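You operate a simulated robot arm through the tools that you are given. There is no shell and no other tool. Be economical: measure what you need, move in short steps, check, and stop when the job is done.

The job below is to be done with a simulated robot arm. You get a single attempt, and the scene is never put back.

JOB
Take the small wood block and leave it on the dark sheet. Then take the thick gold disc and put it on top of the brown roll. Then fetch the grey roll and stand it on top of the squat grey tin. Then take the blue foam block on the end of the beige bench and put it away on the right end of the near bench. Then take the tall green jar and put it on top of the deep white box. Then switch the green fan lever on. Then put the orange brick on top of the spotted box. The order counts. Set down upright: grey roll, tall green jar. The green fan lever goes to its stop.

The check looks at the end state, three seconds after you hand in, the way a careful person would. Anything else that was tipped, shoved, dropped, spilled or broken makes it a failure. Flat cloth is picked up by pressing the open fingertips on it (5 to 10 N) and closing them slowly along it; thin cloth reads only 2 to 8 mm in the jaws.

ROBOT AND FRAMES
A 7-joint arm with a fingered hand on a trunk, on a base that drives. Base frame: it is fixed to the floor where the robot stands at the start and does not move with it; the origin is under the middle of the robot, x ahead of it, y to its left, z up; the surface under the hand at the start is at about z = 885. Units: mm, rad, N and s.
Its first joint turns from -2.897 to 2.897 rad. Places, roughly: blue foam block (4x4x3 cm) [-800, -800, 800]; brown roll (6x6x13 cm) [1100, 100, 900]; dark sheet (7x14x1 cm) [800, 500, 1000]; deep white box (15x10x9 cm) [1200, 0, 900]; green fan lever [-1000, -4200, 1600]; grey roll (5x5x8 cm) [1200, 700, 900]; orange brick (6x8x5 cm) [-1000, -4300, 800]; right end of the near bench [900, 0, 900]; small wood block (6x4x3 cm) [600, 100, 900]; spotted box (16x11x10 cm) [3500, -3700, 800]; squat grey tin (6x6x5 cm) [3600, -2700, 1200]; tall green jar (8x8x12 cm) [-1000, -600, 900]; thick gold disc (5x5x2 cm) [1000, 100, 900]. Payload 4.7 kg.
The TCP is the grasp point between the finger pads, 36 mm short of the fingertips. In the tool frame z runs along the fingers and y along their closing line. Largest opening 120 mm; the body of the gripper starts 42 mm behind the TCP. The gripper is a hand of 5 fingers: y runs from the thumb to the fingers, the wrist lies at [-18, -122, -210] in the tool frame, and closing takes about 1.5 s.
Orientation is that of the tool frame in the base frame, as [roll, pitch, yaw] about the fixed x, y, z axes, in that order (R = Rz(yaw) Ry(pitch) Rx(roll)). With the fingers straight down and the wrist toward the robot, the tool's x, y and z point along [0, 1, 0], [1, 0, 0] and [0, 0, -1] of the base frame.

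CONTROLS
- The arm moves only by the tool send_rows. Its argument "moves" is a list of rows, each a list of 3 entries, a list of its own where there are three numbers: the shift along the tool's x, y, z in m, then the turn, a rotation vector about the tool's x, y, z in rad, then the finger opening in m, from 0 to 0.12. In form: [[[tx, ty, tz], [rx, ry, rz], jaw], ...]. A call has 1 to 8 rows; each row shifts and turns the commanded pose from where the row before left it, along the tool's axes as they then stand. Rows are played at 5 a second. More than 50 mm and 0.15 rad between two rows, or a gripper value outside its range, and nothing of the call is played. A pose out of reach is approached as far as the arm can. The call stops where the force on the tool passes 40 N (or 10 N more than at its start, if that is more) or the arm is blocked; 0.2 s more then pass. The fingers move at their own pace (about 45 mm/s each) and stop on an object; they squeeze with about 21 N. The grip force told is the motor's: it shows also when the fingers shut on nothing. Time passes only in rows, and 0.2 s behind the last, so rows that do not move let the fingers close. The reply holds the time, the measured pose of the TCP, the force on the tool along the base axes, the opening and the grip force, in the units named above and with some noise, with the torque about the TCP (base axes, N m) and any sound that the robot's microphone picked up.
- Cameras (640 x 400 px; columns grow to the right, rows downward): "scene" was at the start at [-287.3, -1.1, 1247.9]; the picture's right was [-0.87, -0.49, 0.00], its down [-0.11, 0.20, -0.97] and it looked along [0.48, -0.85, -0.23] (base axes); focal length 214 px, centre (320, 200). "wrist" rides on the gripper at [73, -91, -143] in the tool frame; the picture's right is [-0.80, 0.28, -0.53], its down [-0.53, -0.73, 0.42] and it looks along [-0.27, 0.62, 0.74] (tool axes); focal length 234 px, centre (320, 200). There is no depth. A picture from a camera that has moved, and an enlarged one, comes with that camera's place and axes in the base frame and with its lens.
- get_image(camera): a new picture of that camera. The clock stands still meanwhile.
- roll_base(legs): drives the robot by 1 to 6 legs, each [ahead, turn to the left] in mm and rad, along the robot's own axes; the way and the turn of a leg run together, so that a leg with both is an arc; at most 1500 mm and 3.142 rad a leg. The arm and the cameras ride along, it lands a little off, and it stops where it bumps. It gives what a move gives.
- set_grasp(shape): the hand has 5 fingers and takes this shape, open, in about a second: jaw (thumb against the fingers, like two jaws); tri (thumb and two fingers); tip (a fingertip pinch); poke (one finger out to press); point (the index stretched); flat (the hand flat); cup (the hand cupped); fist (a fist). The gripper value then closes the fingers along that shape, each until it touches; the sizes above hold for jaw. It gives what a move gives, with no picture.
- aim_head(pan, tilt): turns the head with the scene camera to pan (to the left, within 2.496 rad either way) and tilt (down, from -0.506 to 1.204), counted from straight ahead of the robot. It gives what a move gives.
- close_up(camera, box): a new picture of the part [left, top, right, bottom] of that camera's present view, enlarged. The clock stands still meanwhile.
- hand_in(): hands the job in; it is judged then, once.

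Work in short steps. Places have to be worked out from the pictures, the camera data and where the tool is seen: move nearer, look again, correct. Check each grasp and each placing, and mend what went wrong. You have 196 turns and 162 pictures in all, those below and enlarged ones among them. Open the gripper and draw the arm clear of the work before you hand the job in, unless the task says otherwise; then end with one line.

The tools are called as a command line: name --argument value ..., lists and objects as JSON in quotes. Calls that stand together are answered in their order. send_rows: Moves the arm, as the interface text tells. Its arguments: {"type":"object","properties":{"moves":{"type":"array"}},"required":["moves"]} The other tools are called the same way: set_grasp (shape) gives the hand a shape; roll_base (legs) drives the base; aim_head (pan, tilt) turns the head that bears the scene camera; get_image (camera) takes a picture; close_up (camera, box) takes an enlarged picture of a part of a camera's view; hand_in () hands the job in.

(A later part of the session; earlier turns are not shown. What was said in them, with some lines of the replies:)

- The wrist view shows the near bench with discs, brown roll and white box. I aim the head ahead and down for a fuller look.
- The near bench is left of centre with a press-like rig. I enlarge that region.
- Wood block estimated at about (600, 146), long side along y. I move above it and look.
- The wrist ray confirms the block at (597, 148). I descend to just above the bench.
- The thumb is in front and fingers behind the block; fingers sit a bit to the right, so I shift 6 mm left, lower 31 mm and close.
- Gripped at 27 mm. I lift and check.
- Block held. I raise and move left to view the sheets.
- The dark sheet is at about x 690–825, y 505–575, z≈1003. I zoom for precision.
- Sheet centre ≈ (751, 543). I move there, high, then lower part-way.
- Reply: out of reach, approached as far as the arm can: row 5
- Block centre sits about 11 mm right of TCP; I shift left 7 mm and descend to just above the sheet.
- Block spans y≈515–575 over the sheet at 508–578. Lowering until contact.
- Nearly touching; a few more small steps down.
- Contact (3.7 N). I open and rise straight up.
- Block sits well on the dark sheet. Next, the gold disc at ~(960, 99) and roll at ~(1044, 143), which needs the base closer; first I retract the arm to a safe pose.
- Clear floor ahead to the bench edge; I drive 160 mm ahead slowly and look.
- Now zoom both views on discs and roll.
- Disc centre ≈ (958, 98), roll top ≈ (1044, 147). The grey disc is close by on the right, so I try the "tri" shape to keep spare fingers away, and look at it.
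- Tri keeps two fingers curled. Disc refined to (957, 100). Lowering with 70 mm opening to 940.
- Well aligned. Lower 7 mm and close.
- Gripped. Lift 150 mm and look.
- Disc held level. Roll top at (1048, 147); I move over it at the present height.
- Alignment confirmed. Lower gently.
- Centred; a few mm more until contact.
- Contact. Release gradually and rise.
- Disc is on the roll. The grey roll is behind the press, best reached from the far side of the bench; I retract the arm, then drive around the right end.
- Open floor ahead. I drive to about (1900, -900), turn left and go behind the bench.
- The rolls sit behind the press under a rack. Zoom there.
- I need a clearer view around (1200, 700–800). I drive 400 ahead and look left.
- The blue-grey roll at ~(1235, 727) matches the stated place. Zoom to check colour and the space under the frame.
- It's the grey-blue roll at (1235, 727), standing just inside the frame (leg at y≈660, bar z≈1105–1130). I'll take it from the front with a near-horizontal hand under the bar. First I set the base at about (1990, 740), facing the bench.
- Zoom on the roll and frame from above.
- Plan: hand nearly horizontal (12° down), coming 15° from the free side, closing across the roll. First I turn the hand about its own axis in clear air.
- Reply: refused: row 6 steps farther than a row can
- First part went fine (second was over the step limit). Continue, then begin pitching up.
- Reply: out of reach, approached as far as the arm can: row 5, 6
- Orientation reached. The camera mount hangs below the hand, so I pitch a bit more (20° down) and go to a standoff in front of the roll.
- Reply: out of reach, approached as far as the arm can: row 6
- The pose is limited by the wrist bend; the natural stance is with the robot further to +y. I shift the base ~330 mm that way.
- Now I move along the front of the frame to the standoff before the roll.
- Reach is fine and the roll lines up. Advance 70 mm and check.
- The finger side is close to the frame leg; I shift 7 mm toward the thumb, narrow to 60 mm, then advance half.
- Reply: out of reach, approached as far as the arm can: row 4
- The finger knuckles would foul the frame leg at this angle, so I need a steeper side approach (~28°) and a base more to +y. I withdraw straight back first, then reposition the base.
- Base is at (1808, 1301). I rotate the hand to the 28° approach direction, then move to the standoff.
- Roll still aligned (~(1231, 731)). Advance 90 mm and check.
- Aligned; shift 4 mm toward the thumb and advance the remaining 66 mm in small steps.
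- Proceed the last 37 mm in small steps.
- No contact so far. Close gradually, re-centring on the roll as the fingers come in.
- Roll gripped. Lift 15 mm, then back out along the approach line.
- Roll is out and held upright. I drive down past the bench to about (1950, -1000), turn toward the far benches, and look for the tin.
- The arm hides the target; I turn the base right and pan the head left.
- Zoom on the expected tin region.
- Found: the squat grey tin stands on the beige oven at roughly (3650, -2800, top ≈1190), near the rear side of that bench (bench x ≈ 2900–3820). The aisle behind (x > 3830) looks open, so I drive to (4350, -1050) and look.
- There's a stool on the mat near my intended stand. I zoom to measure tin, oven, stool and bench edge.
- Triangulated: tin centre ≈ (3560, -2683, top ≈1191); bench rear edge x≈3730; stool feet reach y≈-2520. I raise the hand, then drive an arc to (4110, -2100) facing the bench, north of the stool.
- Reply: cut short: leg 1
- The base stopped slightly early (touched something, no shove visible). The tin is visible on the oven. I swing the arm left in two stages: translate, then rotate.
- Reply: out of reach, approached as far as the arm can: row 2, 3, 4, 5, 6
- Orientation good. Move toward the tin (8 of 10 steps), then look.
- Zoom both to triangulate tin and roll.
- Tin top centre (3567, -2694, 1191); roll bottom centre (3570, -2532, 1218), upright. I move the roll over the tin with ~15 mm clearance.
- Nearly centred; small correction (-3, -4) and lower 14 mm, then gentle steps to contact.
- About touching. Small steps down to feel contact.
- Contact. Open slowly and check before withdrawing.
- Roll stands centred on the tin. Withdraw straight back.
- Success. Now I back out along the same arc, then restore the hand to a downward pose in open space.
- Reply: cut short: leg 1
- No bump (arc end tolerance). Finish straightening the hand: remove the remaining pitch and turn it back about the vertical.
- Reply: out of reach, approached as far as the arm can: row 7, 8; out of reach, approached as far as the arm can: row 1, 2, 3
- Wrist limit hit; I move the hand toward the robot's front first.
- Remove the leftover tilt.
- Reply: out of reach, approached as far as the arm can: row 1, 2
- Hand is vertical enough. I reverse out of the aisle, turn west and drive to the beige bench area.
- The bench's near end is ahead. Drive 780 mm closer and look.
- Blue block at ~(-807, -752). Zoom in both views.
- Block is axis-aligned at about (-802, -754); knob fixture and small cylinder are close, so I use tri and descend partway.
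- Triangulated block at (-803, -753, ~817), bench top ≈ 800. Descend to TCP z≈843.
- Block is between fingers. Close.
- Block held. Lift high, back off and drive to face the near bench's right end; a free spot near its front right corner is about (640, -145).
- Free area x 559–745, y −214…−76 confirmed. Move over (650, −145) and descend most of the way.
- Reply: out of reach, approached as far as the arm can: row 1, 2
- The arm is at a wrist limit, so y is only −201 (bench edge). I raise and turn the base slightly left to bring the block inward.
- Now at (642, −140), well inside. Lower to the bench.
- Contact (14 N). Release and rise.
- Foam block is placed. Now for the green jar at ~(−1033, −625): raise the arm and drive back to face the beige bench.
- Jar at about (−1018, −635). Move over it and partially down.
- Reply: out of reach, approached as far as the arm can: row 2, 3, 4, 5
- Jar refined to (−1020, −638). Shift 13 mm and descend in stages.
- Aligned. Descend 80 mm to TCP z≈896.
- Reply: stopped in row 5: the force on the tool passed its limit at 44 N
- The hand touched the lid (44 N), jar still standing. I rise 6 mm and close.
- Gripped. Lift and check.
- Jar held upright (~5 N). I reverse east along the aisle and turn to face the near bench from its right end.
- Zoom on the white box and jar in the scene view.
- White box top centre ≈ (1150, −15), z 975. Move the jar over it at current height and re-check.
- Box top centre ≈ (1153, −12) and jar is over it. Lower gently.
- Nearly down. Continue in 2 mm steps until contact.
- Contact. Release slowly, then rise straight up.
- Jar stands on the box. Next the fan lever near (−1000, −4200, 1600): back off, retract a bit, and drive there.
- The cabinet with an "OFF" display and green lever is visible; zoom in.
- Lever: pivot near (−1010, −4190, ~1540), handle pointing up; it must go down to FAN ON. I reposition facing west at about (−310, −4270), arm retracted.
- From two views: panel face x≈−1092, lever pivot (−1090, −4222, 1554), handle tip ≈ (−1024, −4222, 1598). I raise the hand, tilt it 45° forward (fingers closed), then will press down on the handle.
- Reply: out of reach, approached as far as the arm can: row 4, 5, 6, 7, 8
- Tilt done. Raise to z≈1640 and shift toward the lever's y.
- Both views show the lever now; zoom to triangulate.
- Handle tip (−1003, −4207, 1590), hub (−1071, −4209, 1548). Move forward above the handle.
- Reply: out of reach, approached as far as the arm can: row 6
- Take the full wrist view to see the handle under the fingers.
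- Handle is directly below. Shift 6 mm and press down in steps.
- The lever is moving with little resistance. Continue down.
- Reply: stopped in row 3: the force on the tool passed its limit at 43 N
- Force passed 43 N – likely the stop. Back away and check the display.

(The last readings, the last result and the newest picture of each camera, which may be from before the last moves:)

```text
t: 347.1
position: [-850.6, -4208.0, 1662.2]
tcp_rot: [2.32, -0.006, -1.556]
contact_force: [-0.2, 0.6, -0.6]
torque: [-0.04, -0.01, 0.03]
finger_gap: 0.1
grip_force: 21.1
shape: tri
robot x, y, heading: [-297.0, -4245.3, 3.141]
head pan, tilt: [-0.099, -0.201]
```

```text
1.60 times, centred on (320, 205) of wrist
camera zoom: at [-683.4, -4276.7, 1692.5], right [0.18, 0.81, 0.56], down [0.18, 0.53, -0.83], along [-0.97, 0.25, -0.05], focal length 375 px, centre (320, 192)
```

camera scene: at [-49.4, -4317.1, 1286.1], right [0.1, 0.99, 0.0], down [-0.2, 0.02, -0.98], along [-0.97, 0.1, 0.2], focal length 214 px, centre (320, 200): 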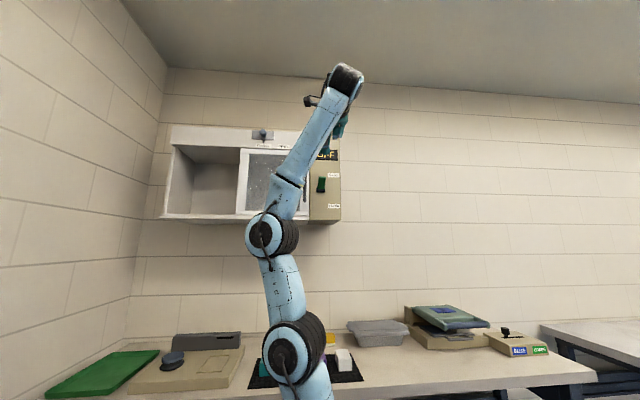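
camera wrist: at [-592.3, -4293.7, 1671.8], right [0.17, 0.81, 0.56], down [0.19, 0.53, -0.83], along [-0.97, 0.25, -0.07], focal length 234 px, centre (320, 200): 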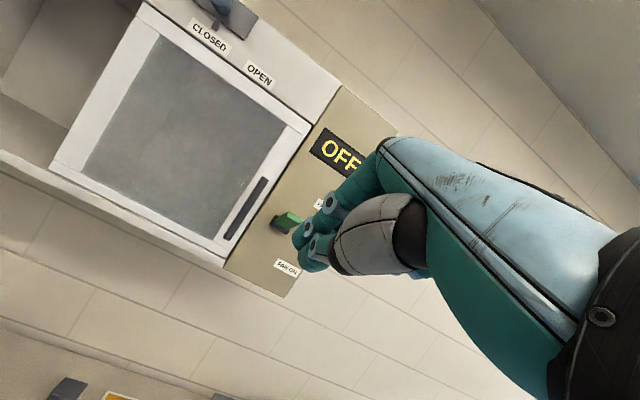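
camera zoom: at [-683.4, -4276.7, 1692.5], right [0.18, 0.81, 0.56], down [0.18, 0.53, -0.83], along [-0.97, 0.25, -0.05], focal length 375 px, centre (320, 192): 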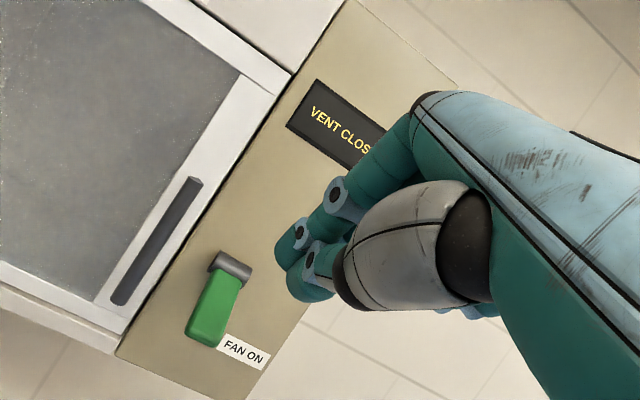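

Lever is down at its stop (display changed from OFF). Now lower the arm, straighten the hand, and look at the bricks.

send_rows --moves '[[[0, -0.036, 0.033], [0, 0, 0], 0.0], [[0, -0.036, 0.033], [0, 0, 0], 0.0], [[0, -0.036, 0.033], [0, 0, 0], 0.0], [[0, -0.036, 0.033], [0, 0, 0], 0.0], [[0, -0.036, 0.033], [0, 0, 0], 0.0], [[0, -0.036, 0.033], [0, 0, 0], 0.0]]'

send_rows --moves '[[[0, 0, 0], [0.135, 0, 0], 0.08], [[0, 0, 0], [0.135, 0, 0], 0.08], [[0, 0, 0], [0.135, 0, 0], 0.08], [[0, 0, 0], [0.135, 0, 0], 0.08], [[0, 0, 0], [0.135, 0, 0], 0.08], [[0, 0, 0], [0.135, 0, 0], 0.08]]'

get_image --camera "wrist"

```text
t: 348.4
position: [-848.2, -4210.6, 1372.6]
tcp_rot: [2.32, -0.005, -1.558]
contact_force: [0.4, -0.4, 0.8]
torque: [0.0, 0.03, 0.01]
finger_gap: 0.0
grip_force: 20.8
shape: tri
robot x, y, heading: [-292.2, -4243.7, 3.142]
head pan, tilt: [-0.099, -0.201]
```

```text
t: 349.9
position: [-840.7, -4191.9, 1371.4]
tcp_rot: [3.124, -0.016, -1.548]
contact_force: [0.6, -0.3, 0.1]
torque: [0.03, 0.07, -0.02]
finger_gap: 80.2
grip_force: 0.0
shape: tri
out of reach, approached as far as the arm can: row 6
robot x, y, heading: [-294.6, -4245.3, 3.142]
head pan, tilt: [-0.099, -0.201]
```

```text
26 pictures are left
camera wrist: at [-745.9, -4259.1, 1513.9], right [-0.29, 0.81, 0.52], down [0.71, 0.54, -0.45], along [-0.64, 0.24, -0.73], focal length 234 px, centre (320, 200)
```

wrist: 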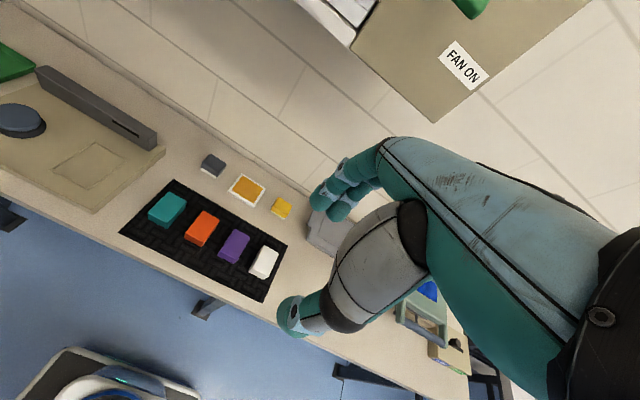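

Orange brick at ≈ (−1009, −4319), long side along x. I shift the base ~155 mm to its left so the arm isn't at its limit.

roll_base --legs '[[-290, 0], [0, 0.5], [325, 0], [0, -0.5]]'

send_rows --moves '[[[0, 0.04, 0], [0, 0, 0], 0.11], [[0, 0.04, 0.02], [0, 0, 0], 0.11], [[0, 0.04, 0.03], [0, 0, 0], 0.11], [[0, 0.02, 0.045], [0, 0, 0], 0.11], [[0, 0, 0.05], [0, 0, 0], 0.11], [[0, 0, 0.05], [0, 0, 0], 0.11], [[0, 0, 0.05], [0, 0, 0], 0.11], [[0, 0, 0.05], [0, 0, 0], 0.11]]'

get_image --camera "wrist"

```text
t: 356.4
position: [-834.8, -4345.7, 1371.6]
tcp_rot: [3.124, -0.016, -1.545]
contact_force: [0.0, 0.4, -0.6]
torque: [-0.01, 0.0, -0.01]
finger_gap: 80.0
grip_force: 0.1
shape: tri
robot x, y, heading: [-285.5, -4394.2, 3.14]
head pan, tilt: [-0.099, -0.201]
```

```text
t: 358.2
position: [-966.9, -4306.7, 1077.4]
tcp_rot: [3.123, -0.015, -1.546]
contact_force: [-0.2, -0.5, 1.1]
torque: [0.02, 0.03, -0.01]
finger_gap: 110.2
grip_force: 0.1
shape: tri
out of reach, approached as far as the arm can: row 1, 2, 3, 4
robot x, y, heading: [-289.2, -4394.4, 3.142]
head pan, tilt: [-0.099, -0.201]
```

```text
25 pictures are left
camera wrist: at [-872.2, -4373.2, 1218.4], right [-0.29, 0.8, 0.52], down [0.71, 0.54, -0.45], along [-0.64, 0.24, -0.73], focal length 234 px, centre (320, 200)
```

wrist: 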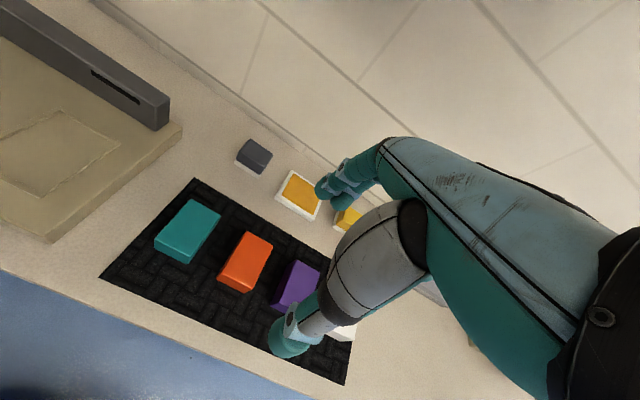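

Brick refined to (−1006, −4325). Move over and descend to ~905.

send_rows --moves '[[[0.017, 0.0395, 0], [0, 0, 0], 0.11], [[0, 0, 0.05], [0, 0, 0], 0.11], [[0, 0, 0.05], [0, 0, 0], 0.11], [[0, 0, 0.05], [0, 0, 0], 0.11], [[0, 0, 0.02], [0, 0, 0], 0.11], [[0, 0, 0], [0, 0, 0], 0.11]]'

get_image --camera "wrist"

```text
t: 359.6
position: [-1006.2, -4329.7, 909.1]
tcp_rot: [3.123, -0.017, -1.545]
contact_force: [-1.4, -0.8, -0.9]
torque: [-0.03, -0.01, -0.01]
finger_gap: 109.8
grip_force: 0.0
shape: tri
robot x, y, heading: [-289.2, -4395.0, 3.146]
head pan, tilt: [-0.099, -0.201]
```

```text
24 pictures are left
camera wrist: at [-911.1, -4396.6, 1050.7], right [-0.29, 0.81, 0.52], down [0.71, 0.54, -0.45], along [-0.64, 0.24, -0.73], focal length 234 px, centre (320, 200)
```

wrist: 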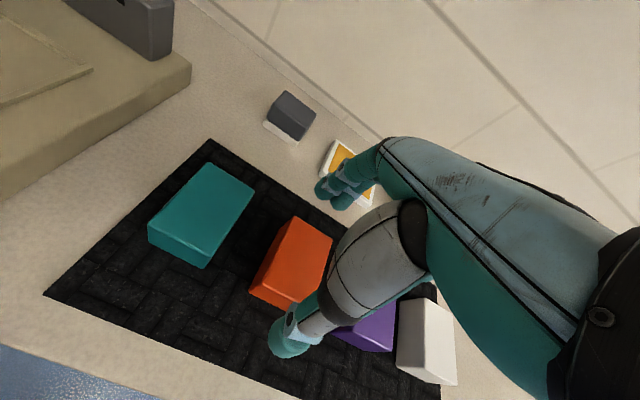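

Aligned within 5 mm. Descend to 858 and close.

send_rows --moves '[[[0, 0.004, 0.025], [0, 0, 0], 0.11], [[0, 0, 0.016], [0, 0, 0], 0.11], [[0, 0, 0.01], [0, 0, 0], 0.11], [[0, 0, 0], [0, 0, 0], 0.085], [[0, 0, 0], [0, 0, 0], 0.065], [[0, 0, 0], [0, 0, 0], 0.05], [[0, 0, 0], [0, 0, 0], 0.05], [[0, 0, 0], [0, 0, 0], 0.05]]'

get_image --camera "wrist"

```text
t: 361.4
position: [-1010.5, -4333.7, 856.7]
tcp_rot: [3.124, -0.018, -1.546]
contact_force: [1.3, 0.2, 0.0]
torque: [-0.04, -0.03, 0.01]
finger_gap: 73.9
grip_force: 20.4
shape: tri
robot x, y, heading: [-284.9, -4395.0, 3.144]
head pan, tilt: [-0.099, -0.201]
```

```text
23 pictures are left
camera wrist: at [-915.1, -4400.3, 998.9], right [-0.29, 0.81, 0.52], down [0.71, 0.54, -0.45], along [-0.64, 0.24, -0.73], focal length 234 px, centre (320, 200)
```

wrist: 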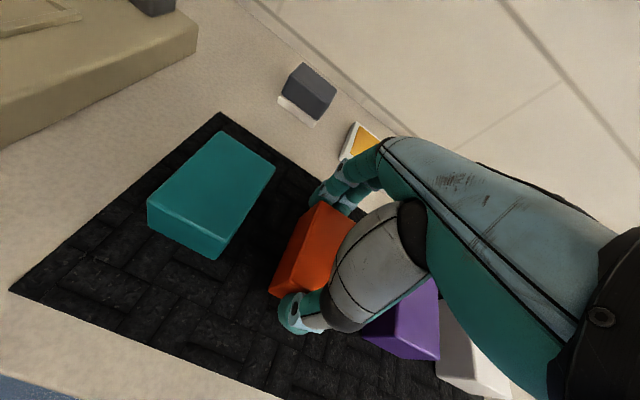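

Gripped. Lift to clear, then check.

send_rows --moves '[[[0, 0, -0.02], [0, 0, 0], 0.05], [[0, 0, -0.04], [0, 0, 0], 0.05], [[0, 0, -0.05], [0, 0, 0], 0.05], [[0, 0, -0.05], [0, 0, 0], 0.05], [[0, -0.03, -0.04], [0, 0, 0], 0.05], [[0, -0.04, -0.03], [0, 0, 0], 0.05], [[0, -0.045, -0.02], [0, 0, 0], 0.05], [[0, -0.045, -0.02], [0, 0, 0], 0.05]]'

get_image --camera "wrist"

```text
t: 363.2
position: [-842.9, -4323.0, 1122.4]
tcp_rot: [3.126, -0.018, -1.545]
contact_force: [-1.0, 0.4, -1.6]
torque: [-0.01, -0.02, -0.01]
finger_gap: 73.9
grip_force: 21.0
shape: tri
robot x, y, heading: [-285.9, -4393.3, 3.14]
head pan, tilt: [-0.099, -0.201]
```

```text
22 pictures are left
camera wrist: at [-748.3, -4389.0, 1264.9], right [-0.29, 0.81, 0.52], down [0.71, 0.54, -0.45], along [-0.64, 0.24, -0.73], focal length 234 px, centre (320, 200)
```

wrist: 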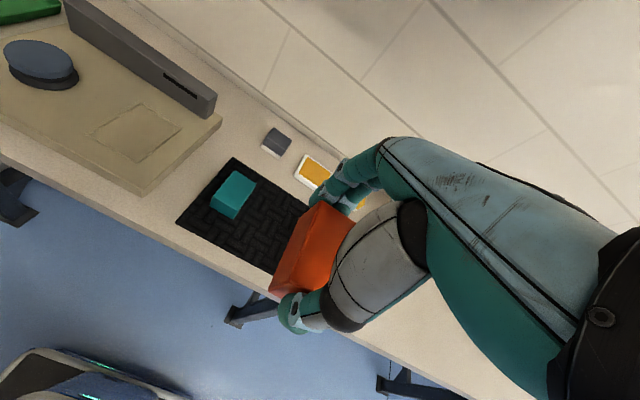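

Brick held. The spotted box at ≈(3530, −3700) is best reached from the rear aisle, so I drive back out to y≈−1100.

roll_base --legs '[[-300, 0], [0, -2.068], [1500, 0], [1500, 0], [746, 0], [0, -1.074]]'

roll_base --legs '[[0, 0.0]]'

```text
t: 390.3
position: [2005.0, -994.2, 1123.1]
tcp_rot: [3.123, -0.017, 1.698]
contact_force: [0.0, -0.4, -0.9]
torque: [0.01, -0.02, 0.02]
finger_gap: 73.3
grip_force: 20.8
shape: tri
robot x, y, heading: [1443.0, -979.1, 0.102]
head pan, tilt: [-0.099, -0.201]
```

```text
t: 391.0
position: [2005.6, -995.7, 1123.2]
tcp_rot: [3.123, -0.018, 1.699]
contact_force: [0.8, -0.2, -0.3]
torque: [0.01, 0.05, 0.04]
finger_gap: 73.5
grip_force: 21.0
shape: tri
robot x, y, heading: [1446.5, -976.4, 0.103]
head pan, tilt: [-0.099, -0.201]
```

Continue east to x≈4715, then face down the aisle and look.

roll_base --legs '[[0, -0.156], [1500, 0], [1500, 0], [273, 0], [0, -1.518]]'

aim_head --pan 0.1 --tilt 0.35

get_image --camera "scene"

```text
t: 411.4
position: [4622.8, -1710.2, 1123.9]
tcp_rot: [3.125, -0.019, 0.007]
contact_force: [-0.6, 1.0, -0.6]
torque: [0.0, 0.01, 0.02]
finger_gap: 73.1
grip_force: 20.4
shape: tri
robot x, y, heading: [4706.0, -1156.6, -1.587]
head pan, tilt: [-0.099, -0.201]
```

```text
t: 412.4
position: [4623.1, -1709.9, 1123.8]
tcp_rot: [3.124, -0.018, 0.008]
contact_force: [-0.3, -0.6, -0.9]
torque: [0.0, -0.02, 0.02]
finger_gap: 73.0
grip_force: 20.8
shape: tri
robot x, y, heading: [4707.7, -1154.8, -1.585]
head pan, tilt: [0.099, 0.351]
```

```text
21 pictures are left
camera scene: at [4797.5, -920.2, 1236.4], right [-1.0, -0.08, 0.0], down [-0.03, 0.34, -0.94], along [0.08, -0.94, -0.34], focal length 214 px, centre (320, 200)
```

scene: 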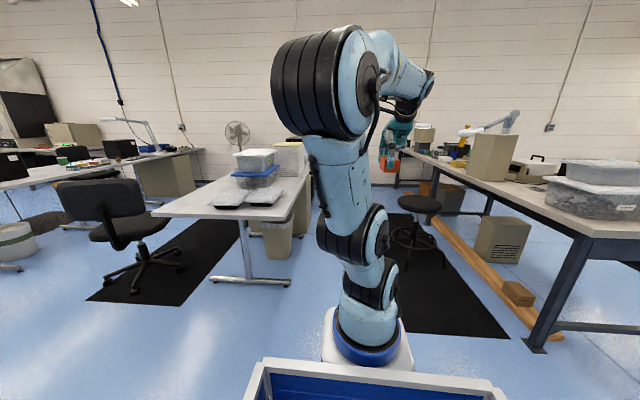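

The aisle is clear at x≈4690 between stool and table. I drive south past them, then angle to (4330, −3770) and turn west.

roll_base --legs '[[1500, 0], [600, 0]]'

roll_base --legs '[[0, -0.579], [600, 0], [0, -0.978]]'

aim_head --pan 0.1 --tilt 0.35

get_image --camera "scene"

get_image --camera "wrist"

```text
t: 422.8
position: [4612.6, -3819.1, 1122.1]
tcp_rot: [3.124, -0.017, 0.022]
contact_force: [-0.6, 0.0, -1.9]
torque: [-0.01, 0.0, -0.01]
finger_gap: 72.8
grip_force: 20.8
shape: tri
robot x, y, heading: [4688.8, -3263.1, -1.577]
head pan, tilt: [0.099, 0.351]
```

```text
t: 425.0
position: [4331.9, -3695.4, 1124.9]
tcp_rot: [3.119, 0.0, -0.556]
contact_force: [-1.3, 0.1, -2.3]
torque: [0.02, -0.05, 0.0]
finger_gap: 72.9
grip_force: 21.4
shape: tri
robot x, y, heading: [4686.6, -3268.8, -2.145]
head pan, tilt: [0.099, 0.351]
stopped in leg 1: the robot was blocked; the commanded pose is now the measured one
```

```text
t: 425.6
position: [4330.6, -3693.1, 1124.8]
tcp_rot: [3.121, -0.004, -0.558]
contact_force: [-0.4, -0.6, -0.4]
torque: [-0.03, -0.05, -0.03]
finger_gap: 72.9
grip_force: 21.1
shape: tri
robot x, y, heading: [4690.2, -3265.7, -2.147]
head pan, tilt: [0.099, 0.351]
```

```text
20 pictures are left
camera scene: at [4878.5, -3108.6, 1238.6], right [-0.89, 0.46, -0.01], down [0.17, 0.3, -0.94], along [-0.43, -0.84, -0.34], focal length 214 px, centre (320, 200)
```

scene: 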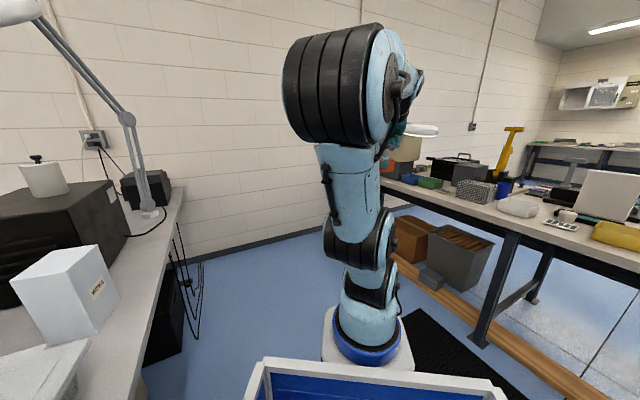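

```text
19 pictures are left
camera wrist: at [4440.9, -3651.0, 1265.6], right [-0.83, 0.2, 0.53], down [-0.07, 0.89, -0.44], along [-0.56, -0.4, -0.73], focal length 234 px, centre (320, 200)
```

wrist: 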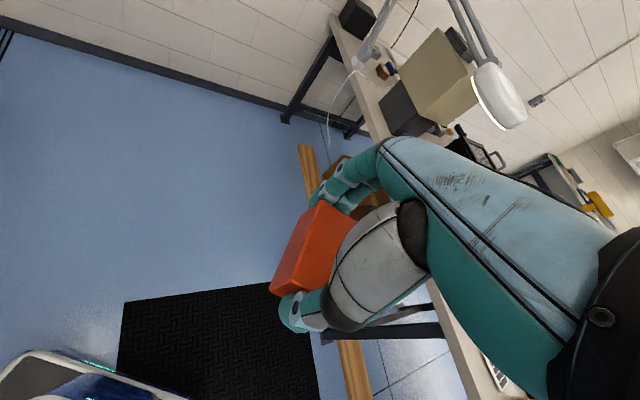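

The turn ended against something at the rear-left (the table side). I move forward away from it in the current heading.

roll_base --legs '[[330, 0]]'

aim_head --pan 1.1 --tilt 0.4

get_image --camera "scene"

```text
t: 427.8
position: [4146.5, -3972.8, 1124.7]
tcp_rot: [3.12, -0.001, -0.567]
contact_force: [-0.9, -2.0, -2.0]
torque: [-0.02, 0.01, 0.01]
finger_gap: 72.9
grip_force: 20.8
shape: tri
robot x, y, heading: [4502.6, -3547.5, -2.164]
head pan, tilt: [0.099, 0.351]
```

```text
t: 429.0
position: [4144.9, -3974.2, 1123.6]
tcp_rot: [3.121, -0.001, -0.565]
contact_force: [-0.2, 0.3, 0.2]
torque: [-0.02, -0.03, -0.01]
finger_gap: 72.7
grip_force: 21.1
shape: tri
robot x, y, heading: [4501.0, -3546.6, -2.161]
head pan, tilt: [1.1, 0.4]
```

```text
18 pictures are left
camera scene: at [4794.7, -3396.3, 1231.8], right [-0.87, -0.49, 0.0], down [-0.19, 0.34, -0.92], along [0.45, -0.8, -0.39], focal length 214 px, centre (320, 200)
```

scene: 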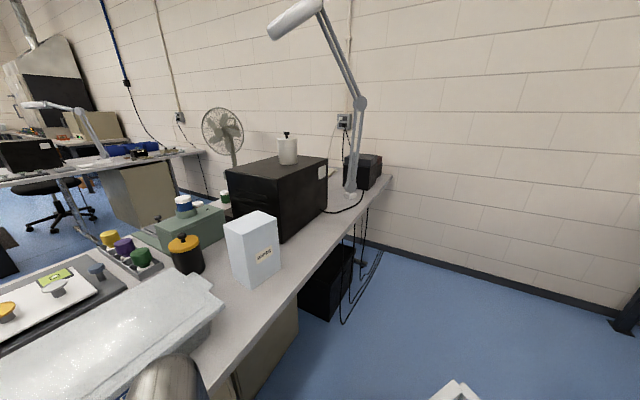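

Nothing on the table appears disturbed. Forward 260 more, then turn to face west.

roll_base --legs '[[260, 0], [0, -0.98]]'

aim_head --pan -0.2 --tilt 0.4

get_image --camera "scene"

get_image --camera "wrist"

```text
t: 433.5
position: [3806.3, -3690.6, 1124.6]
tcp_rot: [3.119, -0.001, -1.57]
contact_force: [0.5, -0.1, -2.0]
torque: [0.0, 0.04, -0.02]
finger_gap: 72.7
grip_force: 21.4
shape: tri
robot x, y, heading: [4359.3, -3762.6, 3.118]
head pan, tilt: [1.1, 0.4]
```

```text
t: 434.9
position: [3806.0, -3691.8, 1123.9]
tcp_rot: [3.121, -0.002, -1.57]
contact_force: [-0.3, -0.2, -0.8]
torque: [-0.02, -0.02, -0.01]
finger_gap: 72.8
grip_force: 21.5
shape: tri
robot x, y, heading: [4360.6, -3764.9, 3.122]
head pan, tilt: [-0.201, 0.4]
```

```text
17 pictures are left
camera scene: at [4593.7, -3830.1, 1231.8], right [0.22, 0.98, 0.0], down [0.38, -0.09, -0.92], along [-0.9, 0.2, -0.39], focal length 214 px, centre (320, 200)
```

scene: 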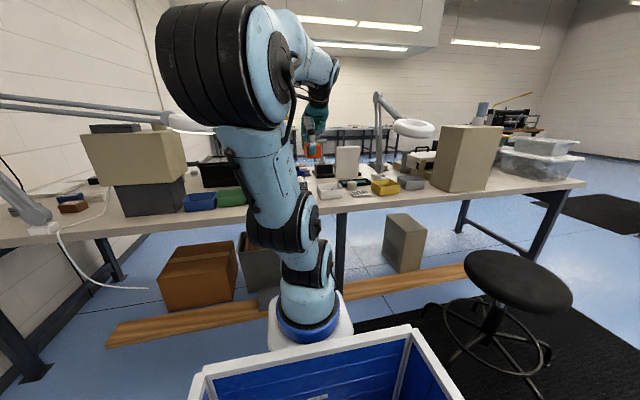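

```text
16 pictures are left
camera wrist: at [3899.8, -3762.1, 1264.6], right [-0.27, 0.8, 0.53], down [0.72, 0.53, -0.44], along [-0.64, 0.26, -0.73], focal length 234 px, centre (320, 200)
```

wrist: 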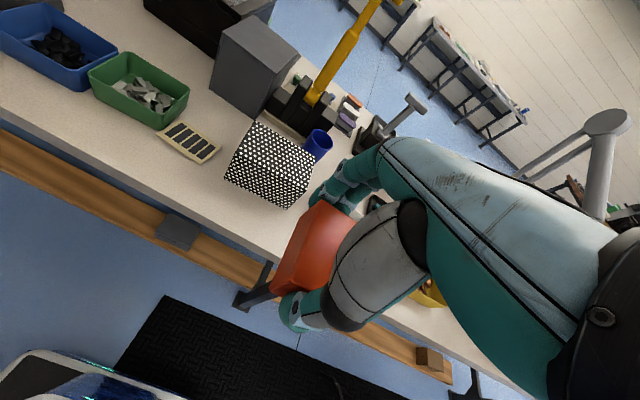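

The spotted box is visible in the wrist view; zoom for its top face.

close_up --camera "wrist" --box '[200, 90, 360, 230]'

```text
2.86 times, centred on (280, 160) of wrist
camera zoom: at [3899.8, -3762.1, 1264.6], right [-0.27, 0.8, 0.53], down [0.72, 0.53, -0.44], along [-0.64, 0.26, -0.73], focal length 669 px, centre (434, 314)
```

zoom: 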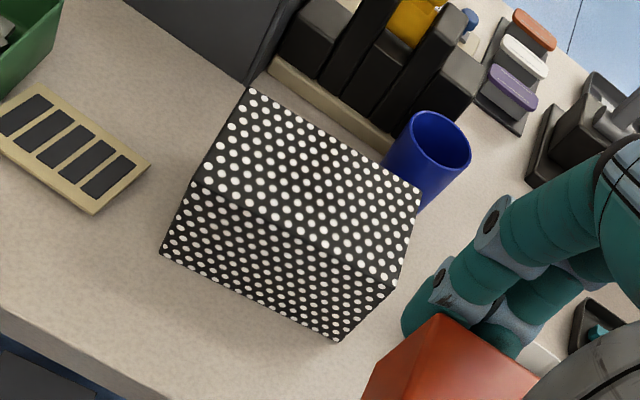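

Box top centre ≈ (3516, −3749), z≈878. I shift the base a little forward/left so the target lies within comfortable reach.

roll_base --legs '[[0, 0.37], [170, 0], [0, -0.37]]'

send_rows --moves '[[[0, 0.02, 0], [0, 0, 0], 0.05]]'

```text
t: 438.6
position: [3647.8, -3739.7, 1124.5]
tcp_rot: [3.12, -0.002, -1.581]
contact_force: [0.0, 0.2, -0.8]
torque: [0.0, 0.02, -0.03]
finger_gap: 72.7
grip_force: 21.1
shape: tri
robot x, y, heading: [4199.9, -3823.9, 3.109]
head pan, tilt: [-0.201, 0.4]
```

```text
t: 439.1
position: [3625.9, -3739.8, 1123.7]
tcp_rot: [3.12, -0.001, -1.582]
contact_force: [0.5, 0.5, -1.5]
torque: [-0.01, 0.01, -0.01]
finger_gap: 72.6
grip_force: 20.9
shape: tri
robot x, y, heading: [4199.8, -3817.4, 3.106]
head pan, tilt: [-0.201, 0.4]
```

Move over the box and lower partway.

send_rows --moves '[[[0.003, 0.037, 0], [0, 0, 0], 0.05], [[0.004, 0.037, 0], [0, 0, 0], 0.05], [[0.003, 0.036, 0], [0, 0, 0], 0.05], [[0, 0, 0.045], [0, 0, 0], 0.05], [[0, 0, 0.045], [0, 0, 0], 0.05], [[0, 0, 0.03], [0, 0, 0], 0.05], [[0, 0, 0], [0, 0, 0], 0.05]]'

close_up --camera "wrist" --box '[160, 130, 400, 330]'

close_up --camera "scene" --box '[250, 100, 410, 220]'

```text
t: 440.6
position: [3573.0, -3737.1, 1000.1]
tcp_rot: [3.12, -0.002, -1.581]
contact_force: [0.4, 0.2, -1.5]
torque: [0.01, -0.02, 0.03]
finger_gap: 72.7
grip_force: 21.2
shape: tri
out of reach, approached as far as the arm can: row 2, 3
robot x, y, heading: [4199.8, -3819.5, 3.102]
head pan, tilt: [-0.201, 0.4]
```

```text
2.00 times, centred on (280, 230) of wrist
camera zoom: at [3665.8, -3810.2, 1140.4], right [-0.26, 0.81, 0.53], down [0.73, 0.52, -0.44], along [-0.63, 0.27, -0.72], focal length 468 px, centre (400, 140)
```

zoom: 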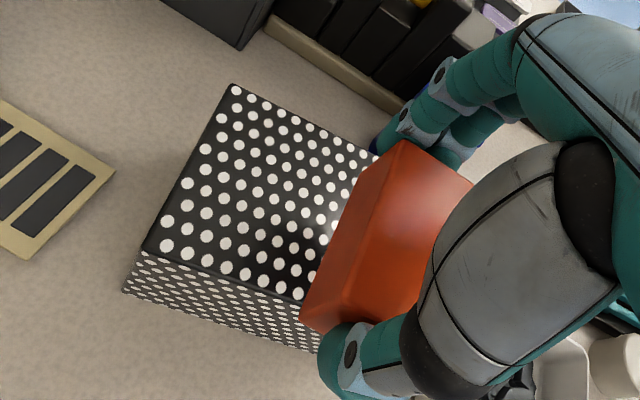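

```text
3.33 times, centred on (330, 160) of scene
camera zoom: at [4432.9, -3889.1, 1231.8], right [0.23, 0.97, 0.0], down [0.38, -0.09, -0.92], along [-0.9, 0.21, -0.39], focal length 715 px, centre (287, 333)
```

zoom: 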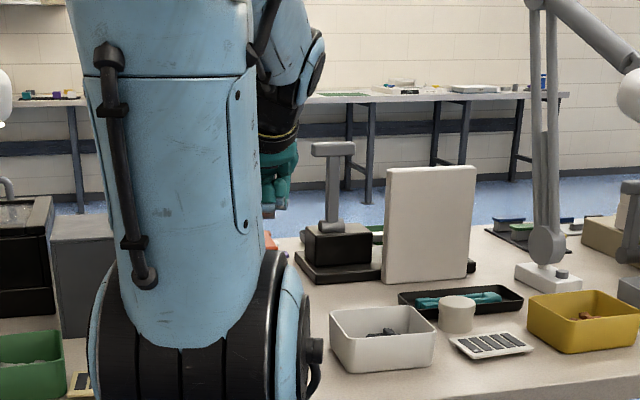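

Box centre ≈ (3521, −3749). Try the remaining −50 mm in x and −12 in y at this height.

send_rows --moves '[[[0.006, 0.025, 0], [0, 0, 0], 0.05], [[0.006, 0.025, 0], [0, 0, 0], 0.05], [[0, 0, 0], [0, 0, 0], 0.05]]'

```text
t: 441.4
position: [3523.7, -3750.1, 998.7]
tcp_rot: [3.121, -0.002, -1.58]
contact_force: [0.2, 0.3, -1.0]
torque: [0.0, 0.0, -0.02]
finger_gap: 72.4
grip_force: 21.3
shape: tri
robot x, y, heading: [4195.3, -3821.2, 3.111]
head pan, tilt: [-0.201, 0.4]
```

Reached (3524, −3750). Check alignment, then lower.

close_up --camera "wrist" --box '[160, 130, 400, 330]'

```text
2.00 times, centred on (280, 230) of wrist
camera zoom: at [3615.9, -3822.2, 1139.9], right [-0.26, 0.81, 0.53], down [0.73, 0.52, -0.44], along [-0.63, 0.27, -0.72], focal length 468 px, centre (400, 140)
```

zoom: 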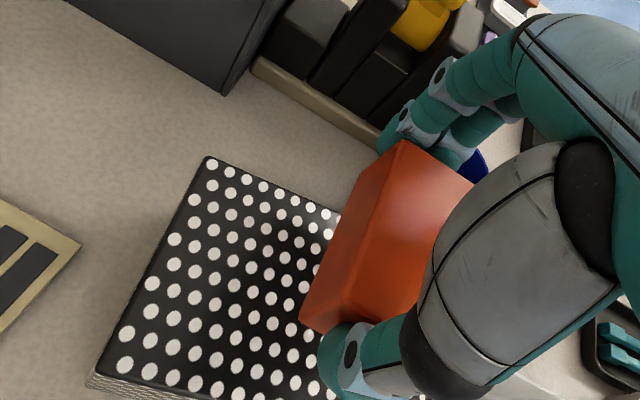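

Aligned. Lower 60 mm then step to contact.

send_rows --moves '[[[0, 0, 0.035], [0, 0, 0], 0.05], [[0, 0, 0.02], [0, 0, 0], 0.05], [[0, 0, 0.005], [0, 0, 0], 0.05], [[0, 0, 0.003], [0, 0, 0], 0.05], [[0, 0, 0], [0, 0, 0], 0.05]]'

close_up --camera "wrist" --box '[160, 130, 400, 330]'

```text
t: 442.6
position: [3520.7, -3749.6, 937.1]
tcp_rot: [3.11, 0.0, -1.582]
contact_force: [2.9, 0.2, 11.7]
torque: [0.03, -0.25, -0.01]
finger_gap: 70.4
grip_force: 21.2
shape: tri
robot x, y, heading: [4199.9, -3818.6, 3.106]
head pan, tilt: [-0.201, 0.4]
stopped in row 5: the force on the tool passed its limit at 41 N (the readings are from after the stop); the commanded pose is now the measured one
```

```text
2.00 times, centred on (280, 230) of wrist
camera zoom: at [3614.2, -3821.7, 1077.9], right [-0.25, 0.81, 0.53], down [0.73, 0.52, -0.45], along [-0.64, 0.27, -0.72], focal length 468 px, centre (400, 140)
```

zoom: 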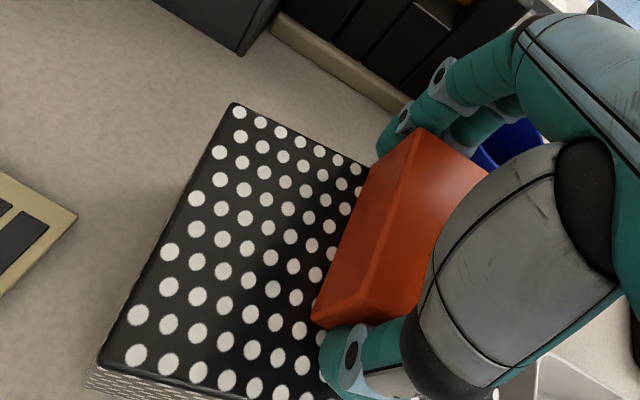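

Contact, brick rests on the box. Release slowly.

send_rows --moves '[[[0, 0, -0.002], [0, 0, 0], 0.072], [[0, 0, 0], [0, 0, 0], 0.08], [[0, 0, 0], [0, 0, 0], 0.09], [[0, 0, 0], [0, 0, 0], 0.105], [[0, 0, 0], [0, 0, 0], 0.11], [[0, 0, -0.02], [0, 0, 0], 0.11], [[0, 0, -0.04], [0, 0, 0], 0.11], [[0, 0, -0.05], [0, 0, 0], 0.11]]'

send_rows --moves '[[[0, 0, -0.05], [0, 0, 0], 0.11], [[0, 0, -0.05], [0, 0, 0], 0.11], [[0, 0, -0.04], [0, 0, 0], 0.11]]'

get_image --camera "wrist"

```text
t: 444.4
position: [3518.7, -3743.7, 1035.7]
tcp_rot: [3.114, -0.006, -1.579]
contact_force: [0.1, 0.7, -0.2]
torque: [0.02, -0.01, 0.01]
finger_gap: 109.9
grip_force: 0.0
shape: tri
out of reach, approached as far as the arm can: row 8
robot x, y, heading: [4201.5, -3823.8, 3.108]
head pan, tilt: [-0.201, 0.4]
```

```text
t: 445.2
position: [3514.1, -3722.7, 1107.5]
tcp_rot: [3.111, -0.005, -1.577]
contact_force: [-0.4, -0.4, 0.3]
torque: [0.01, -0.04, 0.0]
finger_gap: 110.1
grip_force: 0.0
shape: tri
out of reach, approached as far as the arm can: row 1, 2, 3
robot x, y, heading: [4200.6, -3815.9, 3.105]
head pan, tilt: [-0.201, 0.4]
```

```text
10 pictures are left
camera wrist: at [3608.5, -3794.8, 1247.2], right [-0.26, 0.81, 0.53], down [0.72, 0.52, -0.45], along [-0.64, 0.27, -0.72], focal length 234 px, centre (320, 200)
```

wrist: 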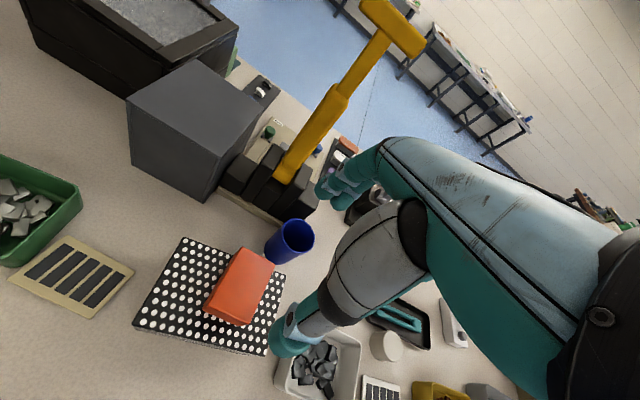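

Brick sits on the spotted box. I back the base off 180 mm to draw the arm clear and verify the scene.

roll_base --legs '[[-180, 0]]'

aim_head --pan -0.6 --tilt 0.2

get_image --camera "scene"

get_image --camera "wrist"

```text
t: 446.7
position: [3686.6, -3730.3, 1105.7]
tcp_rot: [3.113, -0.007, -1.577]
contact_force: [0.2, -0.2, 0.0]
torque: [0.03, 0.02, 0.01]
finger_gap: 110.0
grip_force: 0.0
shape: tri
robot x, y, heading: [4373.1, -3821.9, 3.104]
head pan, tilt: [-0.201, 0.4]
```

```text
t: 447.5
position: [3686.8, -3729.8, 1107.3]
tcp_rot: [3.113, -0.007, -1.578]
contact_force: [-0.3, 0.0, -0.5]
torque: [-0.01, -0.01, -0.02]
finger_gap: 110.0
grip_force: 0.1
shape: tri
robot x, y, heading: [4371.5, -3829.1, 3.106]
head pan, tilt: [-0.6, 0.201]
```

```text
9 pictures are left
camera scene: at [4620.5, -3861.3, 1250.3], right [0.59, 0.81, 0.0], down [0.16, -0.12, -0.98], along [-0.79, 0.58, -0.2], focal length 214 px, centre (320, 200)
```

scene: 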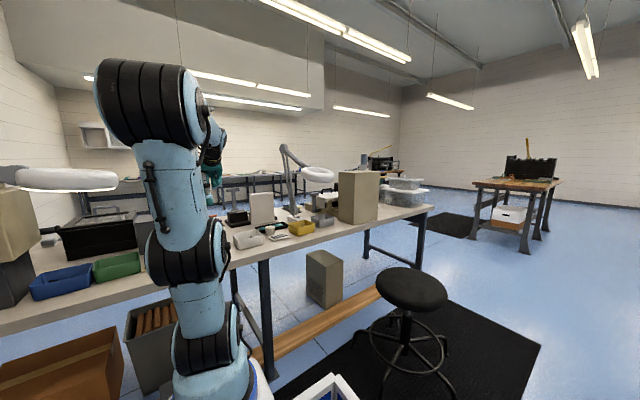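

```text
8 pictures are left
camera wrist: at [3781.2, -3801.1, 1246.9], right [-0.26, 0.81, 0.53], down [0.72, 0.52, -0.45], along [-0.64, 0.27, -0.72], focal length 234 px, centre (320, 200)
```

wrist: 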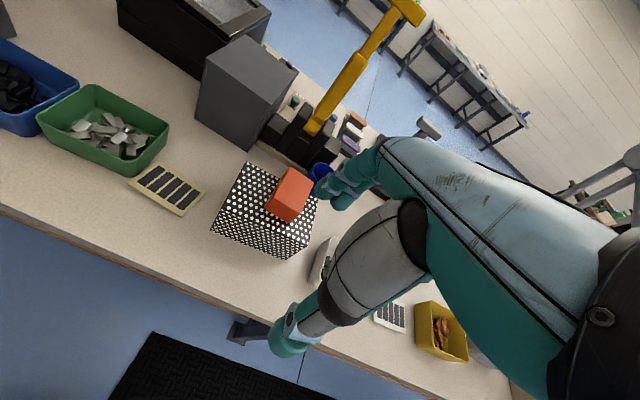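

Verify the grey roll on the tin and the brick with zooms.

close_up --camera "scene" --box '[330, 135, 420, 225]'

close_up --camera "wrist" --box '[200, 140, 340, 270]'

```text
4.44 times, centred on (375, 180) of scene
camera zoom: at [4620.5, -3861.3, 1250.3], right [0.59, 0.81, 0.0], down [0.16, -0.12, -0.98], along [-0.79, 0.58, -0.2], focal length 953 px, centre (76, 289)
```

zoom: 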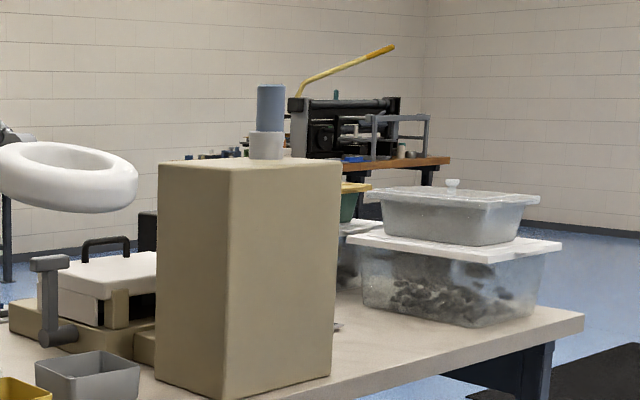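

```text
3.08 times, centred on (270, 205) of wrist
camera zoom: at [3781.2, -3801.1, 1246.9], right [-0.26, 0.81, 0.53], down [0.72, 0.52, -0.45], along [-0.64, 0.27, -0.72], focal length 720 px, centre (474, 185)
```

zoom: 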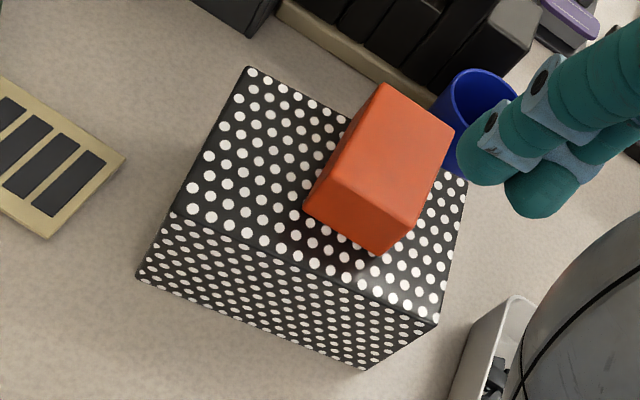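

The grey roll stands on the tin, the brick rests flat on the spotted box, the hand is open and clear. Handing in.

hand_in

```text
The job is handed in.
```

All seven steps were done in order and I handed the job in. The green fan lever is at its stop and its display now reads "VENT CLOSED". In the rear aisle the base was blocked once by something, probably the table edge, and I saw nothing moved there.
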